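You operate a simulated robot arm through the tools that you are given. There is no shell and no other tool. Be economical: measure what you need, move in short steps, check, and stop when the job is done.

Carry out the task below with a simulated two-armed robot. There is one attempt and no reset: what you move stays moved.

## Task
Take the green brush and put it on the shelf under the small parts table. Take the brown scrap tin and leave it on top of the orange tin. Take the yellow tin and put it on the pan shelf. Put the taper bush on the top of the small parts table away on the press half of the bench top. Fetch the green dosing can and stand it on the top of the trestle. Put the thin ring on the top of the press b parts table. Open the yellow filler cap. The order is free. Set down upright: brown scrap tin, green dosing can.

It is judged by the outcome, as a careful person would: the job done as asked, and still so three seconds after it is handed in. It fails if anything else is knocked over, pushed out of place, dropped, spilled or broken. Lids that push on must go on centred and level and be pressed home; caps that screw on are set level and turned clockwise until they are tight.

## Robot
Two 7-joint arms with two-finger grippers on one trunk, on a base that drives. Base frame: it is fixed to the floor where the robot stands at the start and does not move with it; the origin is under the middle of the robot, x ahead of it, y to its left, z up. Readings come in mm, rad, newtons and seconds.
The left shoulder is at the start at [73, 216, 1143], the right one opposite. With the tool pointing down near the work surface each hand reaches from about 300 to 820 mm from the robot's upright axis, wherever it stands, measured 20 degrees to its own side. Places, roughly: brown scrap tin (6x6x7 cm) [500, -300, 800]; green brush (9x5x7 cm) [500, -200, 800]; green dosing can [500, -1000, 1000]; orange tin (6x6x6 cm) [700, -300, 800]; pan shelf [1500, 2800, 600]; press half of the bench top [-6300, -300, 800]; shelf under the small parts table [700, -200, 400]; taper bush (6x6x5 cm) [600, 100, 800]; thin ring [-750, -3250, 1000]; top of the press B parts table (12x12 cm) [-480, -2560, 820]; top of the trestle (46x22 cm) [-2120, -4900, 740]; yellow filler cap [-1100, -100, 1000]; yellow tin (7x7x7 cm) [700, -100, 800]. Payload 3.18 kg a hand.
Tool frame (each hand has its own): the origin (TCP) lies between the finger pads and is the grasp point; the fingertips stand 30 mm ahead of it; z points along the fingers, y is the line along which they close. The gripper opens to 144 mm. The gripper's body begins 103 mm behind the TCP.
Orientation is that of the tool frame in the base frame, as a unit quaternion [x, y, z, w]. With the fingers straight down and closing along the base's y, the tool's x points along the base's -x, its y along +y and its z along -z.

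## Interface
- The arms move only by the tool nudge_tool. It takes "left_motion", "right_motion" or both (then of equal length, played together; a hand with none holds still); each is a list of rows, each an object (a shift or turn left out is 0, a gripper value left out holds the last) with "claw": the gripper command, from -1 (shut) to 1 (fully open), values between in proportion; "offset": the shift along the tool's x, y, z in mm, a list of three; "delta_rot": the turn, a rotation vector about the tool's x, y, z in rad, a list of three. In form: [{"claw": claw, "offset": [tx, ty, tz], "delta_rot": [ax, ay, az]}, ...]. A call has 1 to 10 rows; each row shifts and turns the commanded pose from where the row before left it, along the tool's axes as they then stand. Each row takes 0.2 s and may step no farther than 50 mm and 0.15 rad from the row before; otherwise, or with a gripper value out of range, the whole call is refused. Where a pose cannot be reached the arm comes as near as it can. A force on the tool above 40 N (or 10 N above the force at the start of the call, whichever is more), or a blocked arm, ends the call early, and 0.2 s more pass. Each finger halts on what it meets, pressing with about 28 N; the grip force reading is that of the motor and also rises with nothing between the fingers. The clock runs only during rows and for 0.2 s after the last one: add rows that do not move to give the fingers time. It gives the time, the measured TCP pose, the force on the tool (base axes), the opening and the grip force at its end, in the units of the frame above (readings bear some noise), with the torque about the TCP (base axes, N m) and any sound that the robot's microphone picked up.
- Cameras (640 x 400 px; columns grow to the right, rows downward): "scene" is now at [94.9, -73.8, 1311.1]; the picture's right is [-0.97, -0.25, 0.00], its down [-0.18, 0.73, -0.66] and it looks along [0.16, -0.64, -0.75] (base axes); focal length 214 px, centre (320, 200). "left" rides on the left gripper at [76, -16, -143] in its tool frame; the picture's right is [0.21, 0.98, 0.00], its down [-0.84, 0.18, -0.51] and it looks along [-0.50, 0.11, 0.86] (tool axes); focal length 218 px, centre (320, 200). "right" rides on the right gripper at [76, 17, -143] in its tool frame; the picture's right is [-0.21, 0.98, 0.00], its down [-0.84, -0.18, -0.51] and it looks along [-0.50, -0.11, 0.86] (tool axes); focal length 218 px, centre (320, 200). There is no depth. A picture from a camera that has moved, and an enlarged one, comes with that camera's place and axes in the base frame and with its lens.
- capture(camera): a new picture of that camera. The clock stands still meanwhile.
- slide_trunk(by): slides the trunk up (or, below 0, down) by that many mm; the arms and the scene camera ride with it, the base frame stays. It gives what a move gives, with no picture.
- base_move(legs): drives the robot by 1 to 6 legs, each [ahead, left, turn to the left] in mm, mm and rad, along the robot's own axes; the way and the turn of a leg run together, so that a leg with both is an arc; at most 1500 mm and 3.142 rad a leg. The arms and the cameras ride along, it lands a little off, and it stops where it bumps. It gives what a move gives.
- turn_head(pan, tilt): turns the head with the scene camera to pan (to the left, within 1.396 rad either way) and tilt (down, from -0.506 to 1.204), counted from straight ahead of the robot. It gives what a move gives.
- close_up(camera, box): a new picture of the part [left, top, right, bottom] of that camera's present view, enlarged. The clock stands still meanwhile.
- sign_off(): hands the job in; it is judged then, once.

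Work in short steps. Places have to be worked out from the pictures, the camera data and where the tool is seen: move nearer, look again, correct. Check each grasp and each placing, and mend what went wrong. You have 196 turns and 192 pictures in all, those below and enlarged ones among them. Open the grippers and draw the arms clear of the work before you hand the job in, unless the task says otherwise.

The tools are called after "Call:" as a command line: name --argument value ..., lists and objects as JSON in quotes. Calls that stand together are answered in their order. nudge_tool: Moves the arms, as the interface text tells. Its arguments: {"type":"object","properties":{"left_motion":{"type":"array"},"right_motion":{"type":"array"}},"required":[]} The other tools are called the same way: slide_trunk (by) slides the trunk up or down; base_move (legs) drives the base; turn_head (pan, tilt) turns the head that bears the scene camera; capture (camera) takes a picture; close_up (camera, box) takes an enlarged picture of a part of a camera's view; sign_off () hands the job in.

At the start:

```text
clock: 0.0
left_eef_pos: [338.2, -51.7, 1290.7]
left_tcp_rot: [0.0, 1.0, 0.0, 0.0]
left_ft_force: [0.1, 0.3, 0.5]
left_wrist_torque: [-0.02, 0.0, -0.03]
left_gripper_width: 143.9
left_grasp_force: 0.0
right_eef_pos: [384.6, -455.7, 1270.3]
right_tcp_rot: [0.001, 1.0, 0.001, 0.0]
right_ft_force: [0.0, -0.8, -0.1]
right_wrist_torque: [0.0, 0.03, 0.01]
right_gripper_width: 143.9
right_grasp_force: 0.1
trunk travel left (down, up): [-225.0, 144.0]
robot x, y, heading: [-4.7, 2.2, 0.003]
head pan, tilt: [-1.323, 0.852]
```

scene: 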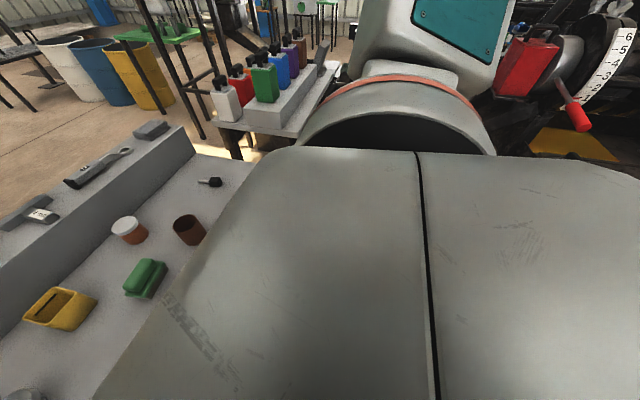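
right: 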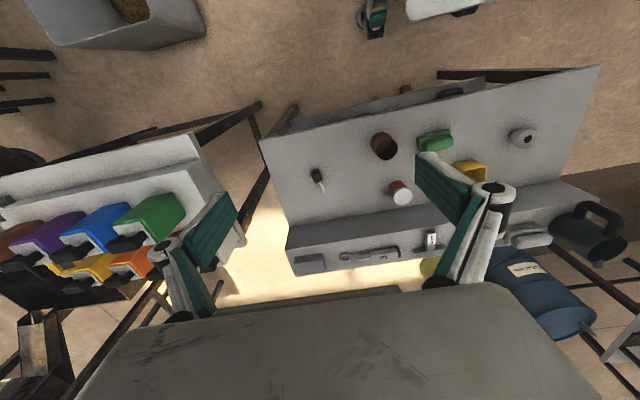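
left: 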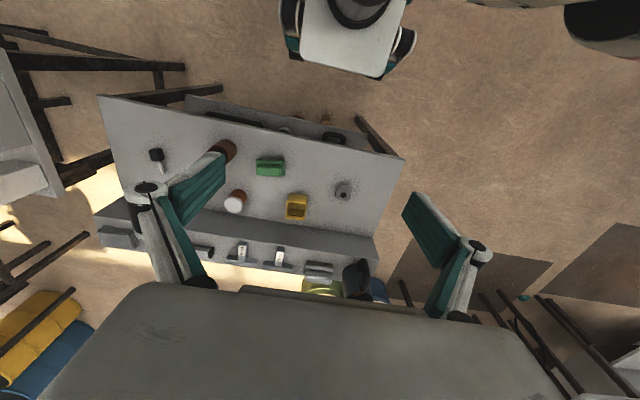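

I'll start by looking straight ahead at the small parts table.

Call:
turn_head --pan -0.2 --tilt 0.8

Call:
capture --camera "scene"

```text
clock: 1.4
left_eef_pos: [337.7, -52.9, 1290.7]
left_tcp_rot: [0.0, 1.0, 0.0, 0.0]
left_ft_force: [0.1, 0.7, -0.4]
left_wrist_torque: [-0.01, 0.02, -0.05]
left_gripper_width: 144.1
left_grasp_force: 0.0
right_eef_pos: [383.3, -455.8, 1270.1]
right_tcp_rot: [0.001, 1.0, 0.001, 0.0]
right_ft_force: [0.5, 0.8, 0.1]
right_wrist_torque: [-0.03, 0.03, 0.01]
right_gripper_width: 144.0
right_grasp_force: 0.1
trunk travel left (down, up): [-225.0, 144.0]
robot x, y, heading: [-0.7, 0.1, -0.006]
head pan, tilt: [-0.201, 0.799]
```

```text
188 pictures are left
camera scene: at [154.7, -14.3, 1315.3], right [-0.2, -0.98, 0.0], down [-0.7, 0.14, -0.7], along [0.68, -0.14, -0.72], focal length 214 px, centre (320, 200)
```

scene: 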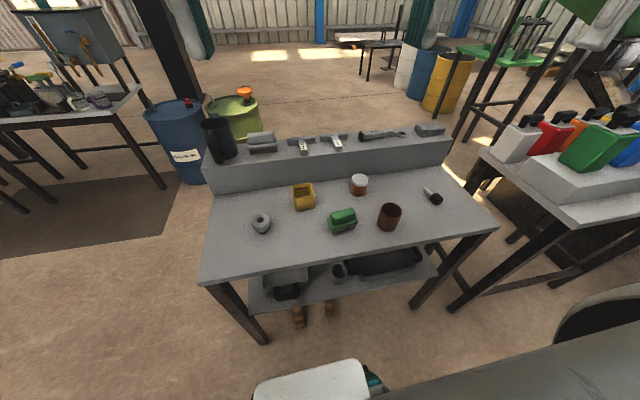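

Call:
close_up --camera "scene" --box '[240, 160, 460, 300]'

```text
2.86 times, centred on (350, 230) of scene
camera zoom: at [154.7, -14.3, 1315.3], right [-0.2, -0.98, 0.0], down [-0.7, 0.14, -0.7], along [0.68, -0.14, -0.72], focal length 613 px, centre (234, 114)
```

zoom: 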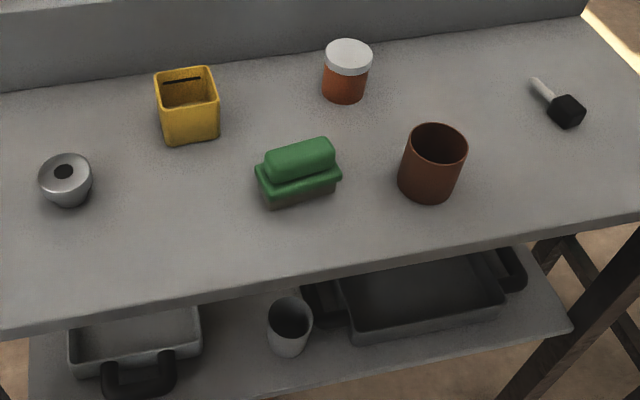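

Estimates: table top z≈770, brown tin ≈(521,-307), orange tin ≈(691,-270). Moving the right hand above the brown tin.

Call:
nudge_tool --right_motion '[{"claw": 0.5, "offset": [-17.2, 18.6, 38.7]}, {"offset": [-17.2, 18.6, 38.7]}, {"offset": [-17.2, 18.6, 38.7]}, {"offset": [-17.2, 18.6, 38.7]}, {"offset": [-17.2, 18.6, 38.7]}, {"offset": [-17.2, 18.6, 38.7]}, {"offset": [-17.2, 18.6, 38.7]}, {"offset": [-17.2, 18.6, 38.7]}, {}]'

Call:
capture --camera "right"

Call:
capture --camera "scene"

```text
clock: 3.4
left_eef_pos: [337.2, -51.7, 1292.0]
left_tcp_rot: [0.0, 1.0, 0.001, 0.001]
left_ft_force: [0.3, -0.7, -0.5]
left_wrist_torque: [-0.03, -0.02, -0.01]
left_gripper_width: 143.9
left_grasp_force: 0.1
right_eef_pos: [549.6, -426.0, 1016.8]
right_tcp_rot: [-0.004, 1.0, 0.005, -0.002]
right_ft_force: [-0.8, 0.4, 0.6]
right_wrist_torque: [0.01, -0.04, 0.04]
right_gripper_width: 108.1
right_grasp_force: 0.0
right hand out of reach, approached as far as the arm can: row 4, 5, 6, 7, 8
trunk travel left (down, up): [-225.0, 144.0]
robot x, y, heading: [-1.0, 1.3, 0.001]
head pan, tilt: [-0.201, 0.799]
```

```text
186 pictures are left
camera right: at [473.5, -411.8, 1159.9], right [0.2, 0.98, 0.01], down [0.85, -0.18, 0.5], along [0.49, -0.09, -0.86], focal length 218 px, centre (320, 200)
```

right: 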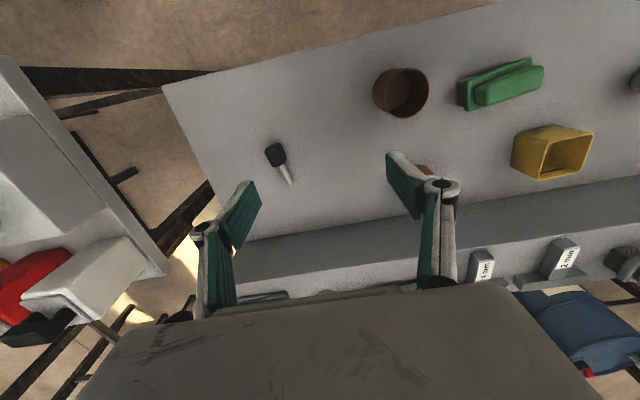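

```text
185 pictures are left
camera scene: at [153.7, -14.1, 1315.6], right [-0.2, -0.98, 0.0], down [-0.7, 0.14, -0.7], along [0.68, -0.14, -0.72], focal length 214 px, centre (320, 200)
```

scene: 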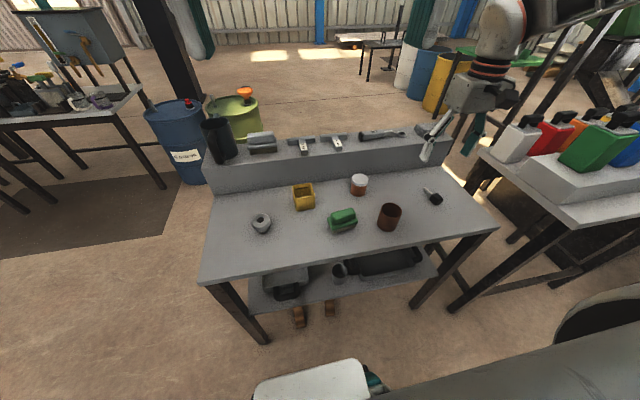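

Path hit a reach limit partway; I'll try the remaining shift from here.

Call:
nudge_tool --right_motion '[{"offset": [5, 20, 20]}, {"offset": [5, 20, 20]}, {"offset": [5, 20, 20]}, {"offset": [5, 20, 0]}, {"offset": [5, 20, 0]}, {"offset": [5, 20, 0]}, {}]'

```text
clock: 5.0
left_eef_pos: [338.4, -51.8, 1291.9]
left_tcp_rot: [0.0, 1.0, 0.0, -0.001]
left_ft_force: [-0.3, -0.3, 0.2]
left_wrist_torque: [-0.03, 0.0, 0.0]
left_gripper_width: 144.1
left_grasp_force: 0.0
right_eef_pos: [558.9, -427.9, 1014.8]
right_tcp_rot: [-0.002, 1.0, 0.003, -0.002]
right_ft_force: [0.1, 0.1, -0.1]
right_wrist_torque: [-0.04, -0.02, 0.04]
right_gripper_width: 108.2
right_grasp_force: 0.0
right hand out of reach, approached as far as the arm can: row 1, 2, 3, 4, 5, 6
trunk travel left (down, up): [-225.0, 144.0]
robot x, y, heading: [-0.8, 0.9, -0.002]
head pan, tilt: [-0.201, 0.799]
```

Call:
nudge_tool --right_motion '[{"offset": [0, 0, 30]}, {"offset": [0, 0, 30]}, {}]'

Call:
nudge_tool --right_motion '[{"offset": [30, -10, 0]}, {"offset": [30, -10, 0]}, {"offset": [30, 0, 0]}, {}]'

```text
clock: 5.8
left_eef_pos: [338.9, -52.0, 1291.1]
left_tcp_rot: [0.0, 1.0, -0.001, 0.0]
left_ft_force: [0.1, -0.3, -0.7]
left_wrist_torque: [0.02, -0.02, -0.02]
left_gripper_width: 144.1
left_grasp_force: 0.0
right_eef_pos: [567.0, -446.1, 961.3]
right_tcp_rot: [0.0, 1.0, 0.002, 0.0]
right_ft_force: [-0.4, 0.4, 0.2]
right_wrist_torque: [-0.01, 0.0, 0.01]
right_gripper_width: 108.1
right_grasp_force: 0.1
right hand out of reach, approached as far as the arm can: row 1, 2
trunk travel left (down, up): [-225.0, 144.0]
robot x, y, heading: [-1.7, -1.0, 0.003]
head pan, tilt: [-0.201, 0.799]
```

```text
clock: 6.8
left_eef_pos: [339.1, -50.8, 1290.2]
left_tcp_rot: [0.0, 1.0, -0.001, -0.001]
left_ft_force: [-0.4, 0.9, -0.1]
left_wrist_torque: [0.02, -0.01, 0.01]
left_gripper_width: 143.8
left_grasp_force: 0.0
right_eef_pos: [479.9, -470.0, 961.4]
right_tcp_rot: [-0.002, 1.0, 0.003, -0.001]
right_ft_force: [-0.9, 1.3, 0.0]
right_wrist_torque: [0.01, 0.05, 0.0]
right_gripper_width: 107.9
right_grasp_force: 0.2
trunk travel left (down, up): [-225.0, 144.0]
robot x, y, heading: [1.7, 3.8, 0.001]
head pan, tilt: [-0.201, 0.799]
```

Call:
nudge_tool --right_motion '[{"offset": [0, 30, 0]}, {"offset": [0, 30, 0]}, {"offset": [0, 30, 0]}, {"offset": [0, 30, 0]}, {"offset": [0, 30, 0]}, {}]'

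```text
clock: 8.2
left_eef_pos: [337.6, -51.2, 1290.0]
left_tcp_rot: [0.0, 1.0, 0.0, -0.001]
left_ft_force: [-0.5, 0.0, 0.6]
left_wrist_torque: [-0.02, -0.02, 0.01]
left_gripper_width: 144.1
left_grasp_force: 0.1
right_eef_pos: [508.5, -440.7, 1010.5]
right_tcp_rot: [-0.002, 1.0, 0.006, -0.003]
right_ft_force: [-0.8, 1.1, 0.4]
right_wrist_torque: [0.01, 0.03, -0.02]
right_gripper_width: 108.0
right_grasp_force: 0.1
right hand out of reach, approached as far as the arm can: row 1, 2, 3, 4, 5
trunk travel left (down, up): [-225.0, 144.0]
robot x, y, heading: [-2.5, -2.4, 0.001]
head pan, tilt: [-0.201, 0.799]
```

Perhaps the left arm is in the way; I'll move it out to its own side and retry.

Call:
nudge_tool --left_motion '[{"offset": [0, 45, 0]}, {"offset": [0, 45, 0]}, {"offset": [0, 45, 0]}, {"offset": [0, 45, 0]}, {"offset": [0, 45, 0]}, {"offset": [0, 45, 0]}, {}]'

Call:
nudge_tool --right_motion '[{"offset": [0, 30, 0]}, {"offset": [0, 30, 0]}, {"offset": [0, 30, 0]}, {"offset": [0, 30, 0]}, {}]'

```text
clock: 9.8
left_eef_pos: [339.8, 216.5, 1289.8]
left_tcp_rot: [0.0, 1.0, 0.001, 0.0]
left_ft_force: [-0.4, -0.5, 0.2]
left_wrist_torque: [0.03, 0.01, 0.0]
left_gripper_width: 143.8
left_grasp_force: 0.1
right_eef_pos: [508.3, -441.7, 1008.7]
right_tcp_rot: [-0.003, 1.0, 0.006, -0.002]
right_ft_force: [0.2, -0.9, -0.4]
right_wrist_torque: [0.04, 0.01, 0.02]
right_gripper_width: 108.0
right_grasp_force: 0.1
trunk travel left (down, up): [-225.0, 144.0]
robot x, y, heading: [2.2, -0.3, 0.003]
head pan, tilt: [-0.201, 0.799]
```

```text
clock: 10.9
left_eef_pos: [339.4, 216.9, 1290.4]
left_tcp_rot: [0.0, 1.0, 0.0, 0.0]
left_ft_force: [-0.5, 0.7, 0.2]
left_wrist_torque: [0.02, -0.02, 0.02]
left_gripper_width: 144.0
left_grasp_force: 0.1
right_eef_pos: [535.0, -416.8, 1051.1]
right_tcp_rot: [-0.003, 1.0, 0.004, -0.002]
right_ft_force: [-0.6, 0.3, 1.0]
right_wrist_torque: [0.01, -0.02, 0.02]
right_gripper_width: 108.1
right_grasp_force: 0.0
right hand out of reach, approached as far as the arm can: row 1, 2, 3, 4
trunk travel left (down, up): [-225.0, 144.0]
robot x, y, heading: [-3.5, -1.3, -0.005]
head pan, tilt: [-0.201, 0.799]
```

Likely a joint limit tied to hand yaw. I'll turn the hand and test.

Call:
nudge_tool --right_motion '[{"delta_rot": [0, 0, -0.14]}, {"delta_rot": [0, 0, -0.14]}, {"delta_rot": [0, 0, -0.14]}, {"delta_rot": [0, 0, -0.14]}, {}]'

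Call:
nudge_tool --right_motion '[{"offset": [17, 25, 0]}, {"offset": [17, 25, 0]}, {"offset": [17, 25, 0]}, {}]'

```text
clock: 12.2
left_eef_pos: [338.6, 216.9, 1290.1]
left_tcp_rot: [0.001, 1.0, 0.0, 0.0]
left_ft_force: [0.4, -0.2, -0.8]
left_wrist_torque: [-0.02, -0.01, -0.02]
left_gripper_width: 143.9
left_grasp_force: 0.1
right_eef_pos: [534.3, -413.3, 1051.8]
right_tcp_rot: [-0.276, 0.961, 0.0, 0.001]
right_ft_force: [0.1, 0.9, 0.6]
right_wrist_torque: [-0.02, -0.03, 0.01]
right_gripper_width: 108.0
right_grasp_force: 0.0
trunk travel left (down, up): [-225.0, 144.0]
robot x, y, heading: [-2.0, -2.4, 0.003]
head pan, tilt: [-0.201, 0.799]
```

```text
clock: 13.2
left_eef_pos: [341.0, 217.0, 1289.3]
left_tcp_rot: [0.001, 1.0, 0.0, -0.001]
left_ft_force: [0.8, 0.0, 0.1]
left_wrist_torque: [0.02, 0.02, 0.0]
left_gripper_width: 143.8
left_grasp_force: 0.1
right_eef_pos: [450.3, -378.2, 1048.3]
right_tcp_rot: [-0.275, 0.961, 0.0, 0.0]
right_ft_force: [-0.2, -0.6, -1.7]
right_wrist_torque: [-0.04, 0.03, 0.01]
right_gripper_width: 108.2
right_grasp_force: 0.0
trunk travel left (down, up): [-225.0, 144.0]
robot x, y, heading: [-2.0, 2.5, 0.001]
head pan, tilt: [-0.201, 0.799]
```

Turning helped. Moving above the tin with this yaw.

Call:
nudge_tool --right_motion '[{"offset": [-24, 6, 15]}, {"offset": [-24, 6, 15]}, {"offset": [-24, 6, 15]}, {"offset": [-24, 6, 15]}, {"offset": [0, 0, 28]}, {}]'

Call:
capture --camera "right"

```text
clock: 14.6
left_eef_pos: [340.1, 218.0, 1290.3]
left_tcp_rot: [0.0, 1.0, -0.001, 0.0]
left_ft_force: [0.0, 0.3, 0.1]
left_wrist_torque: [-0.03, -0.01, -0.01]
left_gripper_width: 144.1
left_grasp_force: 0.0
right_eef_pos: [519.2, -305.9, 962.1]
right_tcp_rot: [-0.274, 0.962, 0.0, 0.0]
right_ft_force: [-0.2, 0.0, 0.2]
right_wrist_torque: [-0.01, 0.03, -0.03]
right_gripper_width: 108.3
right_grasp_force: 0.1
trunk travel left (down, up): [-225.0, 144.0]
robot x, y, heading: [2.3, -0.3, -0.001]
head pan, tilt: [-0.201, 0.799]
```

```text
184 pictures are left
camera right: at [445.1, -333.2, 1105.1], right [-0.34, 0.94, 0.0], down [0.81, 0.29, 0.51], along [0.48, 0.17, -0.86], focal length 218 px, centre (320, 200)
```

right: 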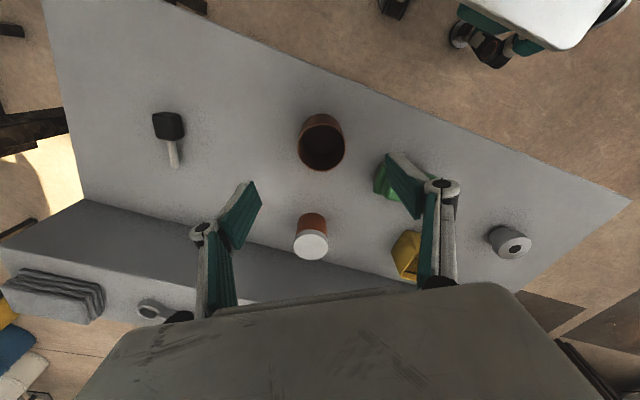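

Tin centre confirmed at ≈(524,-305). Descending to grasp.

Call:
nudge_tool --right_motion '[{"offset": [-4.5, 0, 37]}, {"offset": [0, 0, 37]}, {"offset": [0, 0, 37]}, {"offset": [0, 0, 36]}, {}, {"claw": -1}, {}, {}]'

Call:
capture --camera "scene"

```text
clock: 16.4
left_eef_pos: [338.5, 217.5, 1290.1]
left_tcp_rot: [-0.001, 1.0, 0.0, 0.0]
left_ft_force: [-0.4, 0.0, 0.2]
left_wrist_torque: [0.01, 0.0, -0.01]
left_gripper_width: 144.1
left_grasp_force: 0.0
right_eef_pos: [548.8, -339.6, 833.6]
right_tcp_rot: [-0.277, 0.961, 0.003, -0.001]
right_ft_force: [-0.9, -0.9, 3.9]
right_wrist_torque: [-0.11, 0.02, -0.02]
right_gripper_width: 46.8
right_grasp_force: 28.0
right hand out of reach, approached as far as the arm can: row 2, 3, 4
trunk travel left (down, up): [-225.0, 144.0]
robot x, y, heading: [-0.8, 2.0, -0.002]
head pan, tilt: [-0.201, 0.799]
```

```text
183 pictures are left
camera scene: at [154.4, -14.2, 1315.3], right [-0.2, -0.98, 0.0], down [-0.7, 0.14, -0.7], along [0.68, -0.14, -0.72], focal length 214 px, centre (320, 200)
```

scene: 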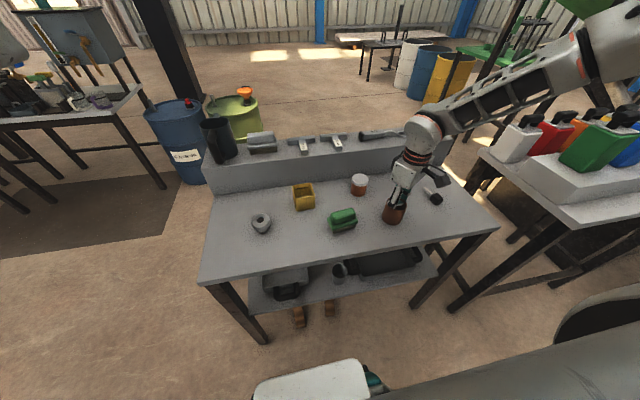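

The arm drifted off the tin while descending (limit) and gripped it off-centre. I'll release, go back up and yaw further.

Call:
nudge_tool --right_motion '[{"claw": 0.2}, {"claw": 0.4}, {"claw": 0.5}, {"offset": [0, 0, -40]}, {"offset": [0, 0, -40]}, {"offset": [0, 0, -40], "delta_rot": [0, 0, -0.14]}, {"delta_rot": [0, 0, -0.14]}, {"delta_rot": [0, 0, -0.14]}, {"delta_rot": [0, 0, -0.14]}, {}]'

Call:
capture --camera "right"

```text
clock: 18.6
left_eef_pos: [339.1, 217.2, 1289.9]
left_tcp_rot: [0.0, 1.0, 0.0, 0.001]
left_ft_force: [-0.2, 0.6, 0.4]
left_wrist_torque: [0.01, -0.01, -0.01]
left_gripper_width: 143.7
left_grasp_force: 0.0
right_eef_pos: [547.9, -339.7, 955.5]
right_tcp_rot: [-0.531, 0.848, 0.001, 0.001]
right_ft_force: [0.3, 0.0, 1.1]
right_wrist_torque: [0.02, -0.01, -0.03]
right_gripper_width: 108.0
right_grasp_force: 0.0
trunk travel left (down, up): [-225.0, 144.0]
robot x, y, heading: [2.2, 2.4, 0.001]
head pan, tilt: [-0.201, 0.799]
```

```text
182 pictures are left
camera right: at [499.4, -401.0, 1097.2], right [-0.79, 0.61, 0.0], down [0.53, 0.68, 0.51], along [0.31, 0.4, -0.86], focal length 218 px, centre (320, 200)
```

right: 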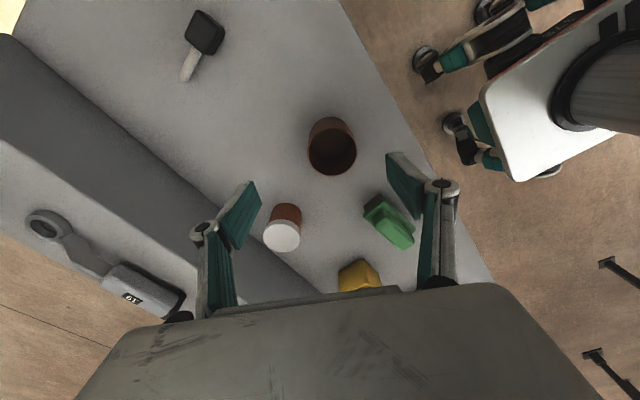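

Tin still upright, now ≈(541,-326). Align and descend partway to test reach at this yaw.

Call:
nudge_tool --right_motion '[{"offset": [-9.5, 12.4, 0]}, {"offset": [0, 0, 35]}, {"offset": [0, 0, 35]}, {}]'

```text
clock: 19.6
left_eef_pos: [338.8, 217.0, 1290.0]
left_tcp_rot: [0.0, 1.0, -0.001, 0.0]
left_ft_force: [0.7, 0.3, -0.6]
left_wrist_torque: [0.0, 0.0, 0.01]
left_gripper_width: 143.8
left_grasp_force: 0.1
right_eef_pos: [541.7, -325.3, 883.6]
right_tcp_rot: [-0.53, 0.848, 0.0, 0.001]
right_ft_force: [1.0, 0.4, 0.1]
right_wrist_torque: [0.04, 0.0, 0.02]
right_gripper_width: 108.0
right_grasp_force: 0.1
trunk travel left (down, up): [-225.0, 144.0]
robot x, y, heading: [-1.2, 1.3, -0.001]
head pan, tilt: [-0.201, 0.799]
```

Call:
nudge_tool --right_motion '[{"offset": [0, 0, 35]}, {"offset": [0, 0, 33]}, {}]'

Call:
capture --camera "right"

```text
clock: 20.4
left_eef_pos: [339.4, 217.8, 1291.1]
left_tcp_rot: [0.0, 1.0, -0.001, 0.001]
left_ft_force: [0.1, 0.0, 0.2]
left_wrist_torque: [0.02, -0.01, 0.04]
left_gripper_width: 144.1
left_grasp_force: 0.0
right_eef_pos: [541.5, -325.7, 816.4]
right_tcp_rot: [-0.53, 0.848, 0.0, 0.001]
right_ft_force: [0.1, -1.0, 0.1]
right_wrist_torque: [0.0, -0.02, -0.03]
right_gripper_width: 108.1
right_grasp_force: 0.1
trunk travel left (down, up): [-225.0, 144.0]
robot x, y, heading: [2.0, 2.8, -0.001]
head pan, tilt: [-0.201, 0.799]
```

```text
181 pictures are left
camera right: at [493.2, -387.1, 959.9], right [-0.79, 0.62, 0.0], down [0.53, 0.68, 0.51], along [0.31, 0.4, -0.86], focal length 218 px, centre (320, 200)
```

right: 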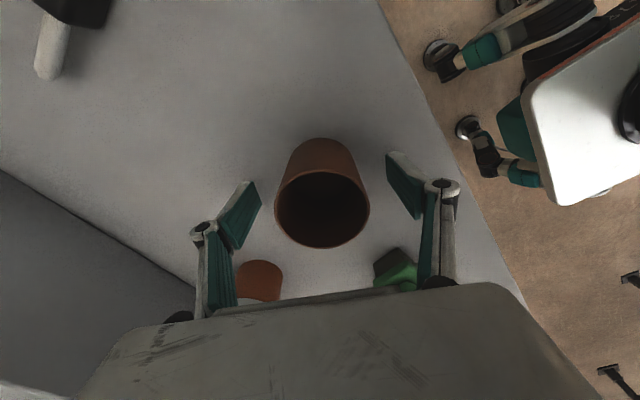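

Call:
nudge_tool --right_motion '[{"claw": -0.3}, {"claw": -1}, {}, {}, {"offset": [0, 0, -35]}, {"offset": [0, 0, -40]}, {"offset": [0, 0, -40]}, {}]'

Call:
capture --camera "right"

```text
clock: 22.1
left_eef_pos: [339.9, 217.3, 1290.4]
left_tcp_rot: [-0.001, 1.0, 0.001, -0.001]
left_ft_force: [0.1, 0.4, -0.3]
left_wrist_torque: [0.0, 0.03, 0.01]
left_gripper_width: 144.1
left_grasp_force: 0.1
right_eef_pos: [542.8, -324.9, 931.6]
right_tcp_rot: [-0.53, 0.848, 0.0, 0.001]
right_ft_force: [0.1, 0.1, -0.5]
right_wrist_torque: [0.01, 0.06, -0.01]
right_gripper_width: 0.0
right_grasp_force: 27.8
trunk travel left (down, up): [-225.0, 144.0]
robot x, y, heading: [-0.7, 0.0, -0.0]
head pan, tilt: [-0.201, 0.799]
```

```text
180 pictures are left
camera right: at [493.6, -386.9, 1074.8], right [-0.79, 0.62, 0.0], down [0.53, 0.68, 0.51], along [0.31, 0.4, -0.86], focal length 218 px, centre (320, 200)
```

right: 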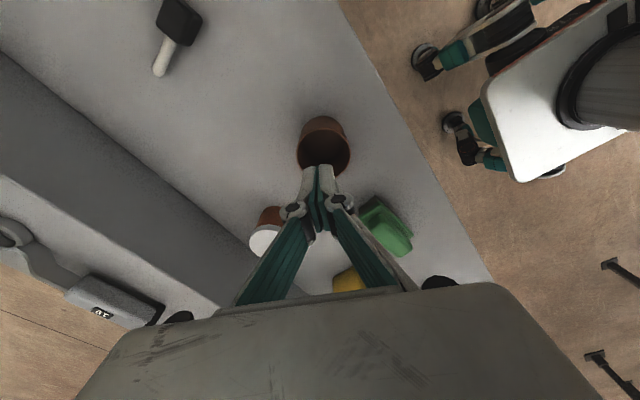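

Fingers closed fully—the tin slipped. I'll regrasp a bit lower and check the width before lifting.

Call:
nudge_tool --right_motion '[{"claw": 0.5}, {}, {}, {"offset": [3, 5, 30]}, {"offset": [0, 0, 45]}, {"offset": [0, 0, 46]}, {}, {"claw": -1}, {}, {}]'

Call:
capture --camera "right"

```text
clock: 24.4
left_eef_pos: [339.1, 217.8, 1289.6]
left_tcp_rot: [0.0, 1.0, -0.001, 0.0]
left_ft_force: [0.0, -0.7, -0.2]
left_wrist_torque: [0.01, -0.02, -0.02]
left_gripper_width: 144.0
left_grasp_force: 0.1
right_eef_pos: [537.1, -325.6, 811.8]
right_tcp_rot: [-0.53, 0.848, 0.0, 0.002]
right_ft_force: [-0.7, -0.9, 10.7]
right_wrist_torque: [-0.09, -0.29, 0.05]
right_gripper_width: 58.0
right_grasp_force: 28.8
trunk travel left (down, up): [-225.0, 144.0]
robot x, y, heading: [0.1, -0.1, 0.001]
head pan, tilt: [-0.201, 0.799]
```

```text
179 pictures are left
camera right: at [487.4, -387.9, 954.3], right [-0.79, 0.62, 0.0], down [0.53, 0.68, 0.51], along [0.32, 0.4, -0.86], focal length 218 px, centre (320, 200)
```

right: 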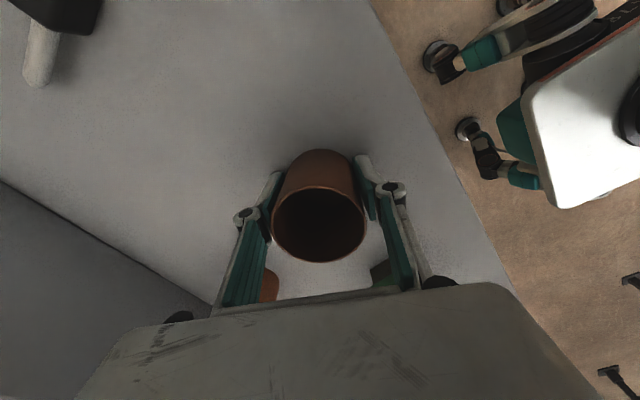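

Call:
nudge_tool --right_motion '[{"offset": [0, 0, -8]}, {"offset": [0, 0, -8]}, {"offset": [0, 0, -8]}, {}]'

Call:
capture --camera "right"

```text
clock: 25.4
left_eef_pos: [340.9, 217.9, 1291.3]
left_tcp_rot: [0.0, 1.0, 0.0, 0.0]
left_ft_force: [1.6, -0.4, -0.4]
left_wrist_torque: [0.02, -0.01, -0.03]
left_gripper_width: 144.2
left_grasp_force: 0.1
right_eef_pos: [535.7, -326.2, 833.9]
right_tcp_rot: [-0.529, 0.848, -0.001, 0.0]
right_ft_force: [0.0, -0.4, -0.8]
right_wrist_torque: [0.04, 0.01, -0.01]
right_gripper_width: 57.9
right_grasp_force: 27.6
trunk travel left (down, up): [-225.0, 144.0]
robot x, y, heading: [-2.4, -3.2, -0.006]
head pan, tilt: [-0.201, 0.799]
```

```text
178 pictures are left
camera right: at [487.9, -388.1, 977.2], right [-0.79, 0.62, 0.0], down [0.53, 0.68, 0.51], along [0.31, 0.4, -0.86], focal length 218 px, centre (320, 200)
```

right: 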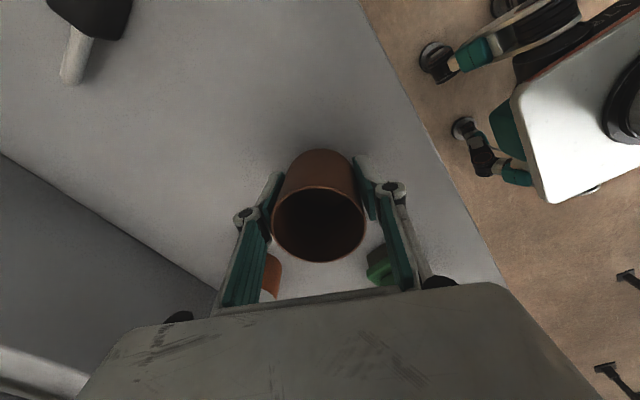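

Holding the tin. Lift and carry above the orange tin.

Call:
nudge_tool --right_motion '[{"offset": [0, 0, -30]}, {"offset": [0, 0, -40]}, {"offset": [0, 0, -30]}, {"offset": [-24, -23, 0]}, {"offset": [-24, -23, 0]}, {"offset": [-24, -23, 0]}, {"offset": [-23, -23, 0]}, {"offset": [-23, -23, 0]}, {}]'

Call:
capture --camera "right"

Call:
close_up --camera "scene" --box '[240, 110, 460, 250]'

```text
clock: 27.4
left_eef_pos: [339.9, 219.0, 1289.1]
left_tcp_rot: [0.0, 1.0, 0.0, -0.001]
left_ft_force: [0.0, 0.1, -0.3]
left_wrist_torque: [0.01, -0.01, -0.01]
left_gripper_width: 143.9
left_grasp_force: 0.1
right_eef_pos: [665.0, -282.9, 935.4]
right_tcp_rot: [-0.53, 0.848, -0.001, 0.002]
right_ft_force: [0.0, 0.3, -1.0]
right_wrist_torque: [-0.05, 0.05, -0.03]
right_gripper_width: 57.6
right_grasp_force: 27.8
right hand out of reach, approached as far as the arm can: row 8
trunk travel left (down, up): [-225.0, 144.0]
robot x, y, heading: [-4.4, -0.8, 0.003]
head pan, tilt: [-0.201, 0.799]
```

```text
177 pictures are left
camera right: at [617.0, -344.5, 1077.9], right [-0.79, 0.62, 0.0], down [0.53, 0.68, 0.51], along [0.31, 0.4, -0.86], focal length 218 px, centre (320, 200)
```

right: 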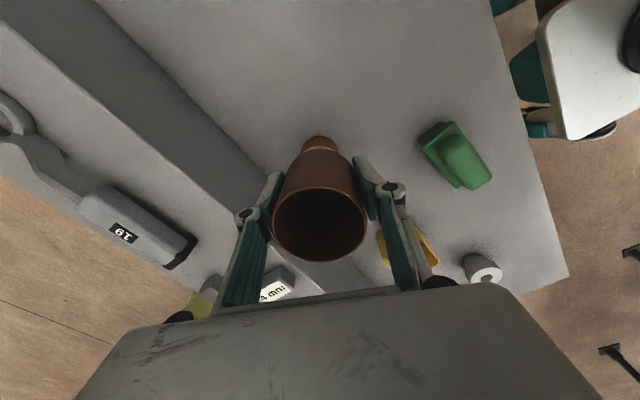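

```text
2.86 times, centred on (350, 180) of scene
camera zoom: at [155.3, -14.3, 1315.2], right [-0.2, -0.98, 0.0], down [-0.7, 0.14, -0.7], along [0.68, -0.14, -0.72], focal length 613 px, centre (234, 257)
```

zoom: 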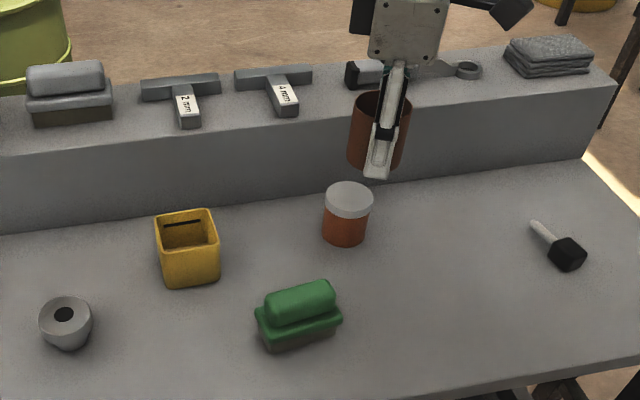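

Reach limit at x≈665. I'll pull the hand back 100 mm, drive the base forward ~90 mm, then re-approach.

Call:
nudge_tool --right_motion '[{"offset": [22, 45, -10]}, {"offset": [22, 45, -10]}, {}]'

Call:
base_move --legs '[[90, 0, 0]]'

Call:
capture --camera "right"

```text
refused: row 1 steps farther than a row can; nothing moved
```

```text
clock: 28.4
left_eef_pos: [431.1, 217.3, 1290.1]
left_tcp_rot: [0.001, 1.0, 0.0, 0.0]
left_ft_force: [-0.2, 0.7, 0.4]
left_wrist_torque: [-0.05, 0.04, -0.01]
left_gripper_width: 143.9
left_grasp_force: 0.0
right_eef_pos: [753.9, -282.8, 935.8]
right_tcp_rot: [-0.53, 0.848, 0.0, 0.001]
right_ft_force: [-0.4, 0.2, -0.8]
right_wrist_torque: [0.03, 0.03, 0.0]
right_gripper_width: 56.0
right_grasp_force: 27.5
trunk travel left (down, up): [-225.0, 144.0]
robot x, y, heading: [87.6, 0.6, -0.003]
head pan, tilt: [-0.201, 0.799]
```

```text
175 pictures are left
camera right: at [705.9, -344.9, 1078.2], right [-0.79, 0.62, 0.0], down [0.53, 0.68, 0.51], along [0.32, 0.4, -0.86], focal length 218 px, centre (320, 200)
```

right: 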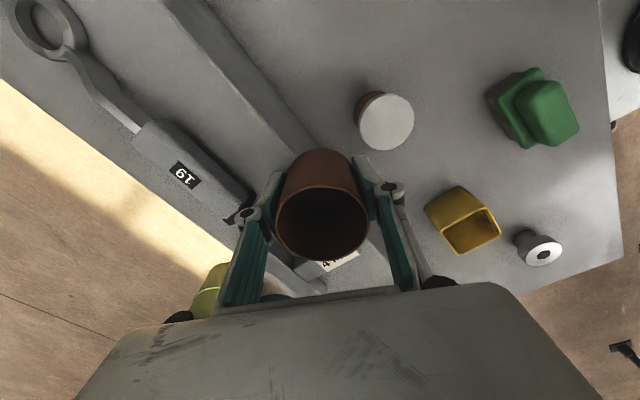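

The pull-back was refused (my row was too long) but the drive caused no contact. Now moving back over the orange tin ≈(682,-266).

Call:
nudge_tool --right_motion '[{"offset": [8, 36, 0]}, {"offset": [8, 36, 0]}, {}]'

Call:
capture --camera "right"

Call:
close_up --camera "scene" --box '[240, 130, 460, 270]'

```text
clock: 29.2
left_eef_pos: [430.1, 216.4, 1290.8]
left_tcp_rot: [0.001, 1.0, 0.0, 0.0]
left_ft_force: [-0.1, -0.6, -0.5]
left_wrist_torque: [0.02, -0.04, 0.0]
left_gripper_width: 144.0
left_grasp_force: 0.1
right_eef_pos: [682.3, -267.1, 935.7]
right_tcp_rot: [-0.529, 0.848, 0.0, 0.002]
right_ft_force: [0.1, 0.0, -0.9]
right_wrist_torque: [0.02, 0.01, 0.0]
right_gripper_width: 56.7
right_grasp_force: 28.1
trunk travel left (down, up): [-225.0, 144.0]
robot x, y, heading: [91.1, 1.3, -0.001]
head pan, tilt: [-0.201, 0.799]
```

```text
174 pictures are left
camera right: at [633.2, -327.9, 1078.3], right [-0.79, 0.62, 0.0], down [0.53, 0.68, 0.51], along [0.32, 0.4, -0.86], focal length 218 px, centre (320, 200)
```

right: 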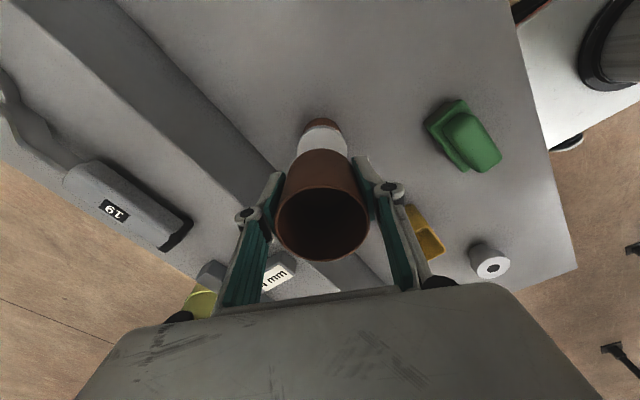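

```text
2.86 times, centred on (350, 200) of scene
camera zoom: at [244.4, -14.8, 1315.1], right [-0.2, -0.98, 0.0], down [-0.7, 0.14, -0.7], along [0.68, -0.14, -0.72], focal length 613 px, centre (234, 200)
```

zoom: 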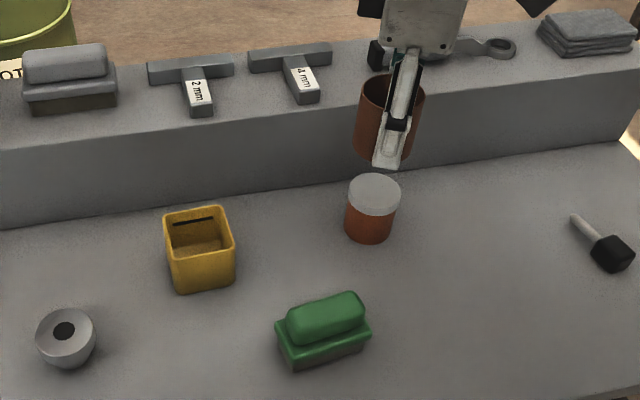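

Estimates from the two cameras differ by ~10 mm, so I'll lower to just above the lid and compare directly.

Call:
nudge_tool --right_motion '[{"offset": [0, 0, 20]}, {"offset": [0, 0, 18]}, {}]'

Call:
close_up --camera "scene" --box '[330, 150, 430, 220]'

Call:
close_up --camera "right" --box '[250, 80, 410, 180]'

```text
clock: 30.1
left_eef_pos: [428.2, 217.7, 1290.5]
left_tcp_rot: [0.001, 1.0, 0.0, 0.0]
left_ft_force: [-0.2, -0.7, 0.9]
left_wrist_torque: [0.02, -0.03, -0.01]
left_gripper_width: 144.1
left_grasp_force: 0.1
right_eef_pos: [681.8, -264.7, 898.2]
right_tcp_rot: [-0.53, 0.848, 0.0, 0.002]
right_ft_force: [-0.1, 0.5, -0.4]
right_wrist_torque: [-0.01, -0.01, -0.07]
right_gripper_width: 56.6
right_grasp_force: 27.8
trunk travel left (down, up): [-225.0, 144.0]
robot x, y, heading: [89.8, -3.5, -0.006]
head pan, tilt: [-0.201, 0.799]
```

```text
5.71 times, centred on (380, 185) of scene
camera zoom: at [243.7, -14.3, 1315.4], right [-0.2, -0.98, 0.0], down [-0.7, 0.14, -0.7], along [0.68, -0.14, -0.72], focal length 1226 px, centre (-23, 286)
```

zoom: 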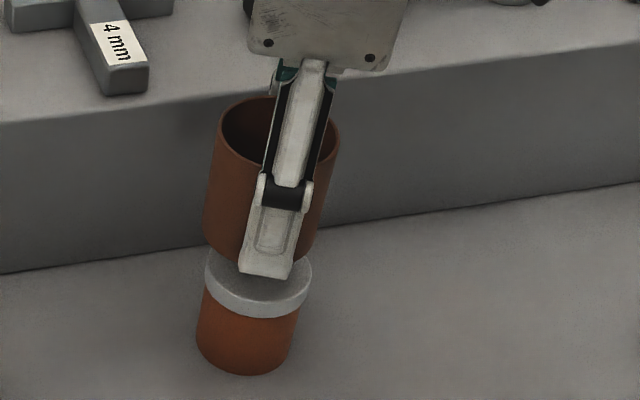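

```text
4.00 times, centred on (330, 130) of right
camera zoom: at [633.9, -326.9, 1040.5], right [-0.79, 0.62, 0.0], down [0.53, 0.68, 0.51], along [0.32, 0.4, -0.86], focal length 873 px, centre (280, 480)
```

zoom: 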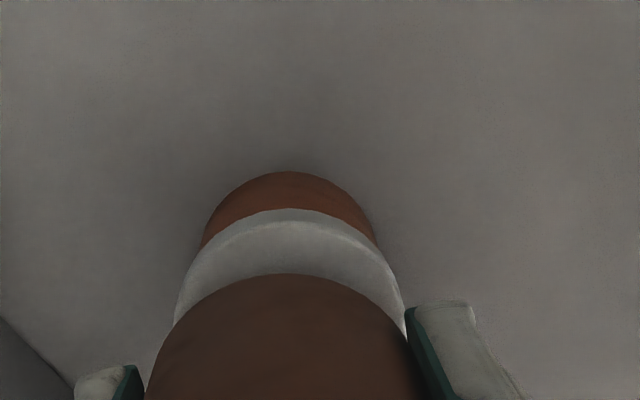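

Wrist view shows alignment within ~2 mm. Lowering gently onto the lid.

Call:
nudge_tool --right_motion '[{"offset": [2, 0, 8]}, {"offset": [0, 0, 7]}, {"offset": [0, 0, 4]}, {}]'

Call:
close_up --camera "scene" --box '[330, 150, 430, 220]'

```text
clock: 31.1
left_eef_pos: [429.6, 216.3, 1291.1]
left_tcp_rot: [0.0, 1.0, 0.0, 0.001]
left_ft_force: [0.2, 0.1, -0.3]
left_wrist_torque: [-0.01, 0.0, 0.0]
left_gripper_width: 144.3
left_grasp_force: 0.0
right_eef_pos: [682.4, -267.7, 879.2]
right_tcp_rot: [-0.53, 0.848, 0.0, 0.002]
right_ft_force: [0.0, 0.8, -0.4]
right_wrist_torque: [-0.02, 0.01, -0.01]
right_gripper_width: 56.1
right_grasp_force: 28.0
trunk travel left (down, up): [-225.0, 144.0]
robot x, y, heading: [90.2, 0.8, -0.003]
head pan, tilt: [-0.201, 0.799]
```

```text
5.71 times, centred on (380, 185) of scene
camera zoom: at [244.0, -14.4, 1315.3], right [-0.2, -0.98, 0.0], down [-0.7, 0.14, -0.7], along [0.68, -0.14, -0.72], focal length 1226 px, centre (-23, 286)
```

zoom: 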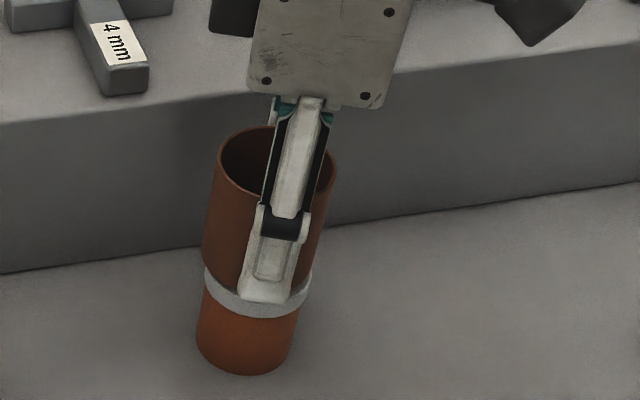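

Call:
nudge_tool --right_motion '[{"offset": [0, 0, 3]}, {"offset": [0, 0, 2]}, {}]'

```text
clock: 31.9
left_eef_pos: [430.3, 215.7, 1290.1]
left_tcp_rot: [0.001, 1.0, 0.001, 0.0]
left_ft_force: [0.4, 0.2, -0.3]
left_wrist_torque: [0.0, 0.02, 0.03]
left_gripper_width: 144.1
left_grasp_force: 0.0
right_eef_pos: [681.1, -268.4, 872.8]
right_tcp_rot: [-0.53, 0.848, 0.0, 0.002]
right_ft_force: [-0.5, -0.4, -0.5]
right_wrist_torque: [-0.01, 0.0, 0.0]
right_gripper_width: 56.3
right_grasp_force: 28.1
trunk travel left (down, up): [-225.0, 144.0]
robot x, y, heading: [88.8, 0.5, -0.001]
head pan, tilt: [-0.201, 0.799]
```

Call:
nudge_tool --right_motion '[{"offset": [0, 0, 1.5]}, {"offset": [0, 0, 1.5]}, {}]'

Call:
close_up --camera "scene" --box '[330, 150, 430, 220]'

```text
clock: 32.6
left_eef_pos: [427.7, 217.2, 1290.5]
left_tcp_rot: [0.001, 1.0, 0.0, 0.001]
left_ft_force: [0.3, 0.1, 0.4]
left_wrist_torque: [-0.01, 0.02, 0.02]
left_gripper_width: 143.9
left_grasp_force: 0.2
right_eef_pos: [681.2, -266.8, 872.0]
right_tcp_rot: [-0.531, 0.847, 0.0, 0.002]
right_ft_force: [0.3, -0.1, -0.9]
right_wrist_torque: [-0.01, 0.04, 0.02]
right_gripper_width: 56.4
right_grasp_force: 27.8
trunk travel left (down, up): [-225.0, 144.0]
robot x, y, heading: [92.3, 2.0, 0.001]
head pan, tilt: [-0.201, 0.799]
```

```text
5.71 times, centred on (380, 185) of scene
camera zoom: at [244.0, -14.4, 1315.3], right [-0.2, -0.98, 0.0], down [-0.7, 0.14, -0.7], along [0.68, -0.14, -0.72], focal length 1226 px, centre (-23, 286)
```

zoom: 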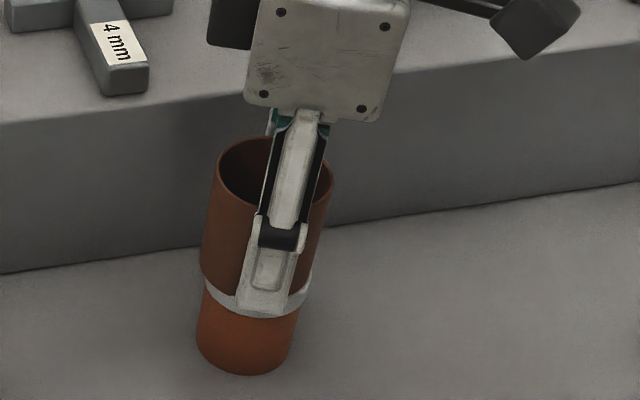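

Call:
nudge_tool --right_motion '[{"offset": [-1, 0, 1]}, {"offset": [-1, 0, 1]}, {"offset": [0, 0, 1]}, {}]'

Call:
close_up --camera "scene" --box '[330, 150, 430, 220]'

Call:
close_up --camera "right" --box '[250, 80, 410, 180]'

```text
clock: 33.6
left_eef_pos: [427.3, 218.0, 1291.7]
left_tcp_rot: [0.001, 1.0, -0.001, 0.001]
left_ft_force: [0.3, 0.0, -0.4]
left_wrist_torque: [-0.02, -0.04, -0.02]
left_gripper_width: 143.8
left_grasp_force: 0.0
right_eef_pos: [682.1, -265.8, 871.1]
right_tcp_rot: [-0.529, 0.849, -0.001, 0.005]
right_ft_force: [-1.0, -5.0, 21.4]
right_wrist_torque: [-0.13, 0.28, 0.02]
right_gripper_width: 56.0
right_grasp_force: 28.1
trunk travel left (down, up): [-225.0, 144.0]
robot x, y, heading: [88.1, -3.9, -0.004]
head pan, tilt: [-0.201, 0.799]
```

```text
5.71 times, centred on (380, 185) of scene
camera zoom: at [242.2, -14.2, 1315.8], right [-0.2, -0.98, 0.0], down [-0.7, 0.14, -0.7], along [0.68, -0.14, -0.72], focal length 1226 px, centre (-23, 286)
```

zoom: 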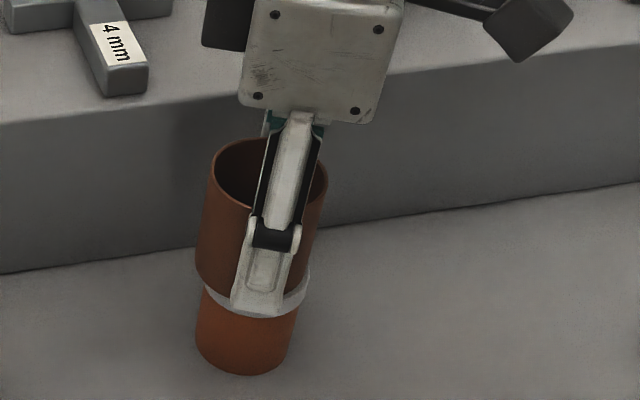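

```text
4.00 times, centred on (330, 130) of right
camera zoom: at [633.3, -327.4, 1013.0], right [-0.79, 0.62, 0.0], down [0.53, 0.68, 0.51], along [0.32, 0.4, -0.86], focal length 873 px, centre (280, 480)
```

zoom: 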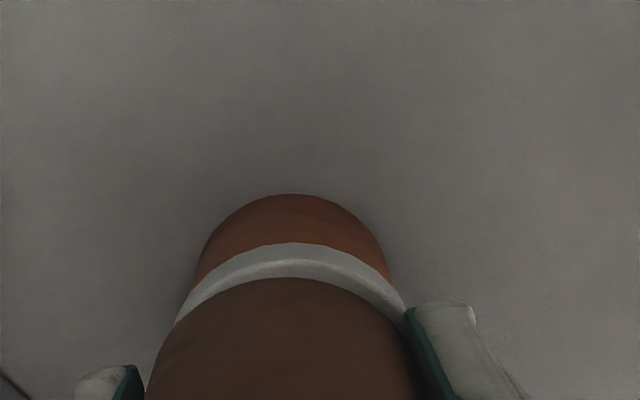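

Contact made (21 N); tin sits nearly centred on the lid. Easing the press off and opening.

Call:
nudge_tool --right_motion '[{"offset": [0, 0, -1]}, {"offset": [0, 0, -1]}, {}, {"claw": -0.1}, {"claw": 0.1}, {"claw": 0.4}, {}]'

Call:
close_up --camera "scene" --box '[330, 150, 430, 220]'

```text
clock: 35.2
left_eef_pos: [429.7, 217.1, 1289.8]
left_tcp_rot: [0.001, 1.0, 0.0, 0.0]
left_ft_force: [-0.1, 0.4, 0.3]
left_wrist_torque: [0.01, 0.03, -0.05]
left_gripper_width: 144.3
left_grasp_force: 0.1
right_eef_pos: [683.0, -265.5, 869.2]
right_tcp_rot: [-0.531, 0.847, 0.001, 0.001]
right_ft_force: [-0.3, 0.2, -0.8]
right_wrist_torque: [0.02, 0.01, -0.04]
right_gripper_width: 100.9
right_grasp_force: 0.0
trunk travel left (down, up): [-225.0, 144.0]
robot x, y, heading: [88.7, 1.4, -0.005]
head pan, tilt: [-0.201, 0.799]
```

```text
5.71 times, centred on (380, 185) of scene
camera zoom: at [244.0, -14.4, 1315.3], right [-0.2, -0.98, 0.0], down [-0.7, 0.14, -0.7], along [0.68, -0.14, -0.72], focal length 1226 px, centre (-23, 286)
```

zoom: 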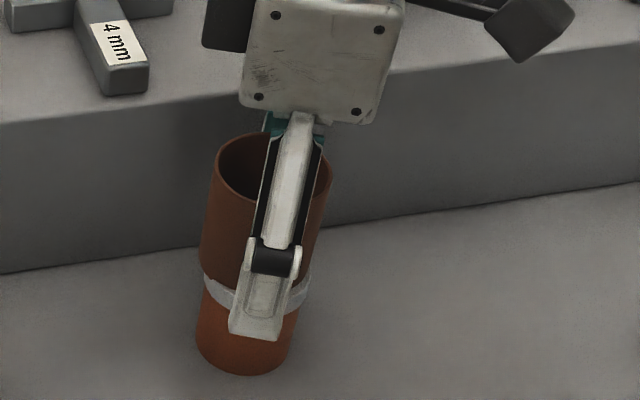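

Released; tin stays put. Withdrawing the hand straight up, then back.

Call:
nudge_tool --right_motion '[{"offset": [0, 0, -35]}, {"offset": [0, 0, -45]}, {"offset": [0, 0, -45]}, {"offset": [15, 40, -20]}, {"offset": [15, 40, -20]}, {"offset": [15, 40, -20]}, {}]'

Call:
base_move --legs '[[-400, 0, 0]]'

Call:
turn_head --pan -0.15 --tilt 0.75

Call:
capture --camera "scene"

```text
clock: 36.9
left_eef_pos: [430.7, 217.4, 1288.9]
left_tcp_rot: [0.001, 1.0, 0.0, -0.001]
left_ft_force: [-0.3, -0.8, -1.1]
left_wrist_torque: [0.01, 0.01, 0.02]
left_gripper_width: 144.1
left_grasp_force: 0.1
right_eef_pos: [557.8, -256.4, 1054.5]
right_tcp_rot: [-0.529, 0.848, 0.001, 0.001]
right_ft_force: [-0.1, -0.3, 0.3]
right_wrist_torque: [-0.01, 0.03, -0.01]
right_gripper_width: 100.8
right_grasp_force: 0.2
trunk travel left (down, up): [-225.0, 144.0]
robot x, y, heading: [86.9, -4.0, -0.003]
head pan, tilt: [-0.201, 0.799]
```

```text
clock: 39.4
left_eef_pos: [24.6, 217.7, 1290.4]
left_tcp_rot: [0.003, 1.0, 0.0, 0.0]
left_ft_force: [-0.3, 0.6, -0.1]
left_wrist_torque: [-0.05, -0.03, 0.0]
left_gripper_width: 144.0
left_grasp_force: 0.1
right_eef_pos: [151.0, -255.9, 1055.5]
right_tcp_rot: [-0.528, 0.85, 0.0, 0.003]
right_ft_force: [-1.5, 0.2, -0.4]
right_wrist_torque: [0.04, -0.05, -0.04]
right_gripper_width: 100.9
right_grasp_force: 0.1
trunk travel left (down, up): [-225.0, 144.0]
robot x, y, heading: [-313.5, 2.5, -0.003]
head pan, tilt: [-0.201, 0.799]
```

```text
clock: 40.0
left_eef_pos: [24.0, 218.1, 1289.9]
left_tcp_rot: [0.002, 1.0, 0.0, 0.001]
left_ft_force: [-0.9, -0.1, -0.2]
left_wrist_torque: [0.0, -0.05, -0.03]
left_gripper_width: 143.7
left_grasp_force: 0.1
right_eef_pos: [151.1, -256.3, 1055.1]
right_tcp_rot: [-0.527, 0.85, 0.0, 0.002]
right_ft_force: [0.3, -0.6, -0.9]
right_wrist_torque: [-0.02, 0.03, 0.01]
right_gripper_width: 101.2
right_grasp_force: 0.0
trunk travel left (down, up): [-225.0, 144.0]
robot x, y, heading: [-314.8, 4.0, -0.004]
head pan, tilt: [-0.15, 0.75]
```

```text
165 pictures are left
camera scene: at [-158.4, -10.1, 1319.3], right [-0.15, -0.99, 0.0], down [-0.67, 0.11, -0.73], along [0.72, -0.11, -0.68], focal length 214 px, centre (320, 200)
```

scene: 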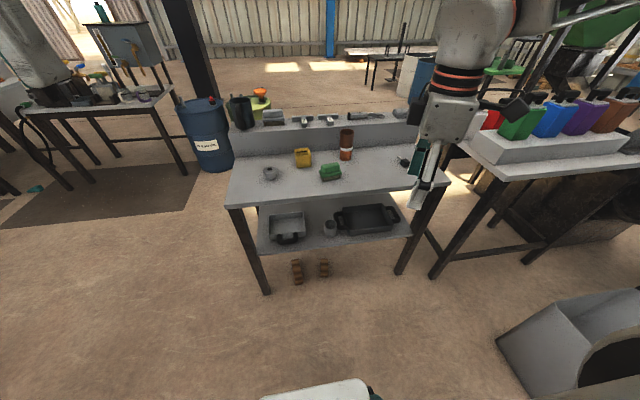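

Call:
close_up --camera "scene" --box '[220, 180, 440, 300]'

```text
2.91 times, centred on (330, 240) of scene
camera zoom: at [-158.4, -10.1, 1319.3], right [-0.15, -0.99, 0.0], down [-0.67, 0.11, -0.73], along [0.72, -0.11, -0.68], focal length 624 px, centre (291, 84)
```

zoom: 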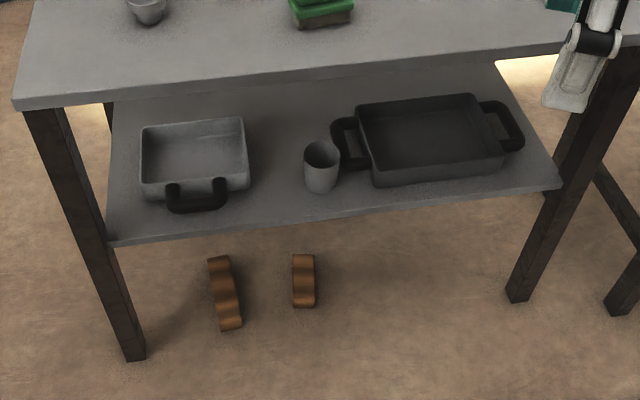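

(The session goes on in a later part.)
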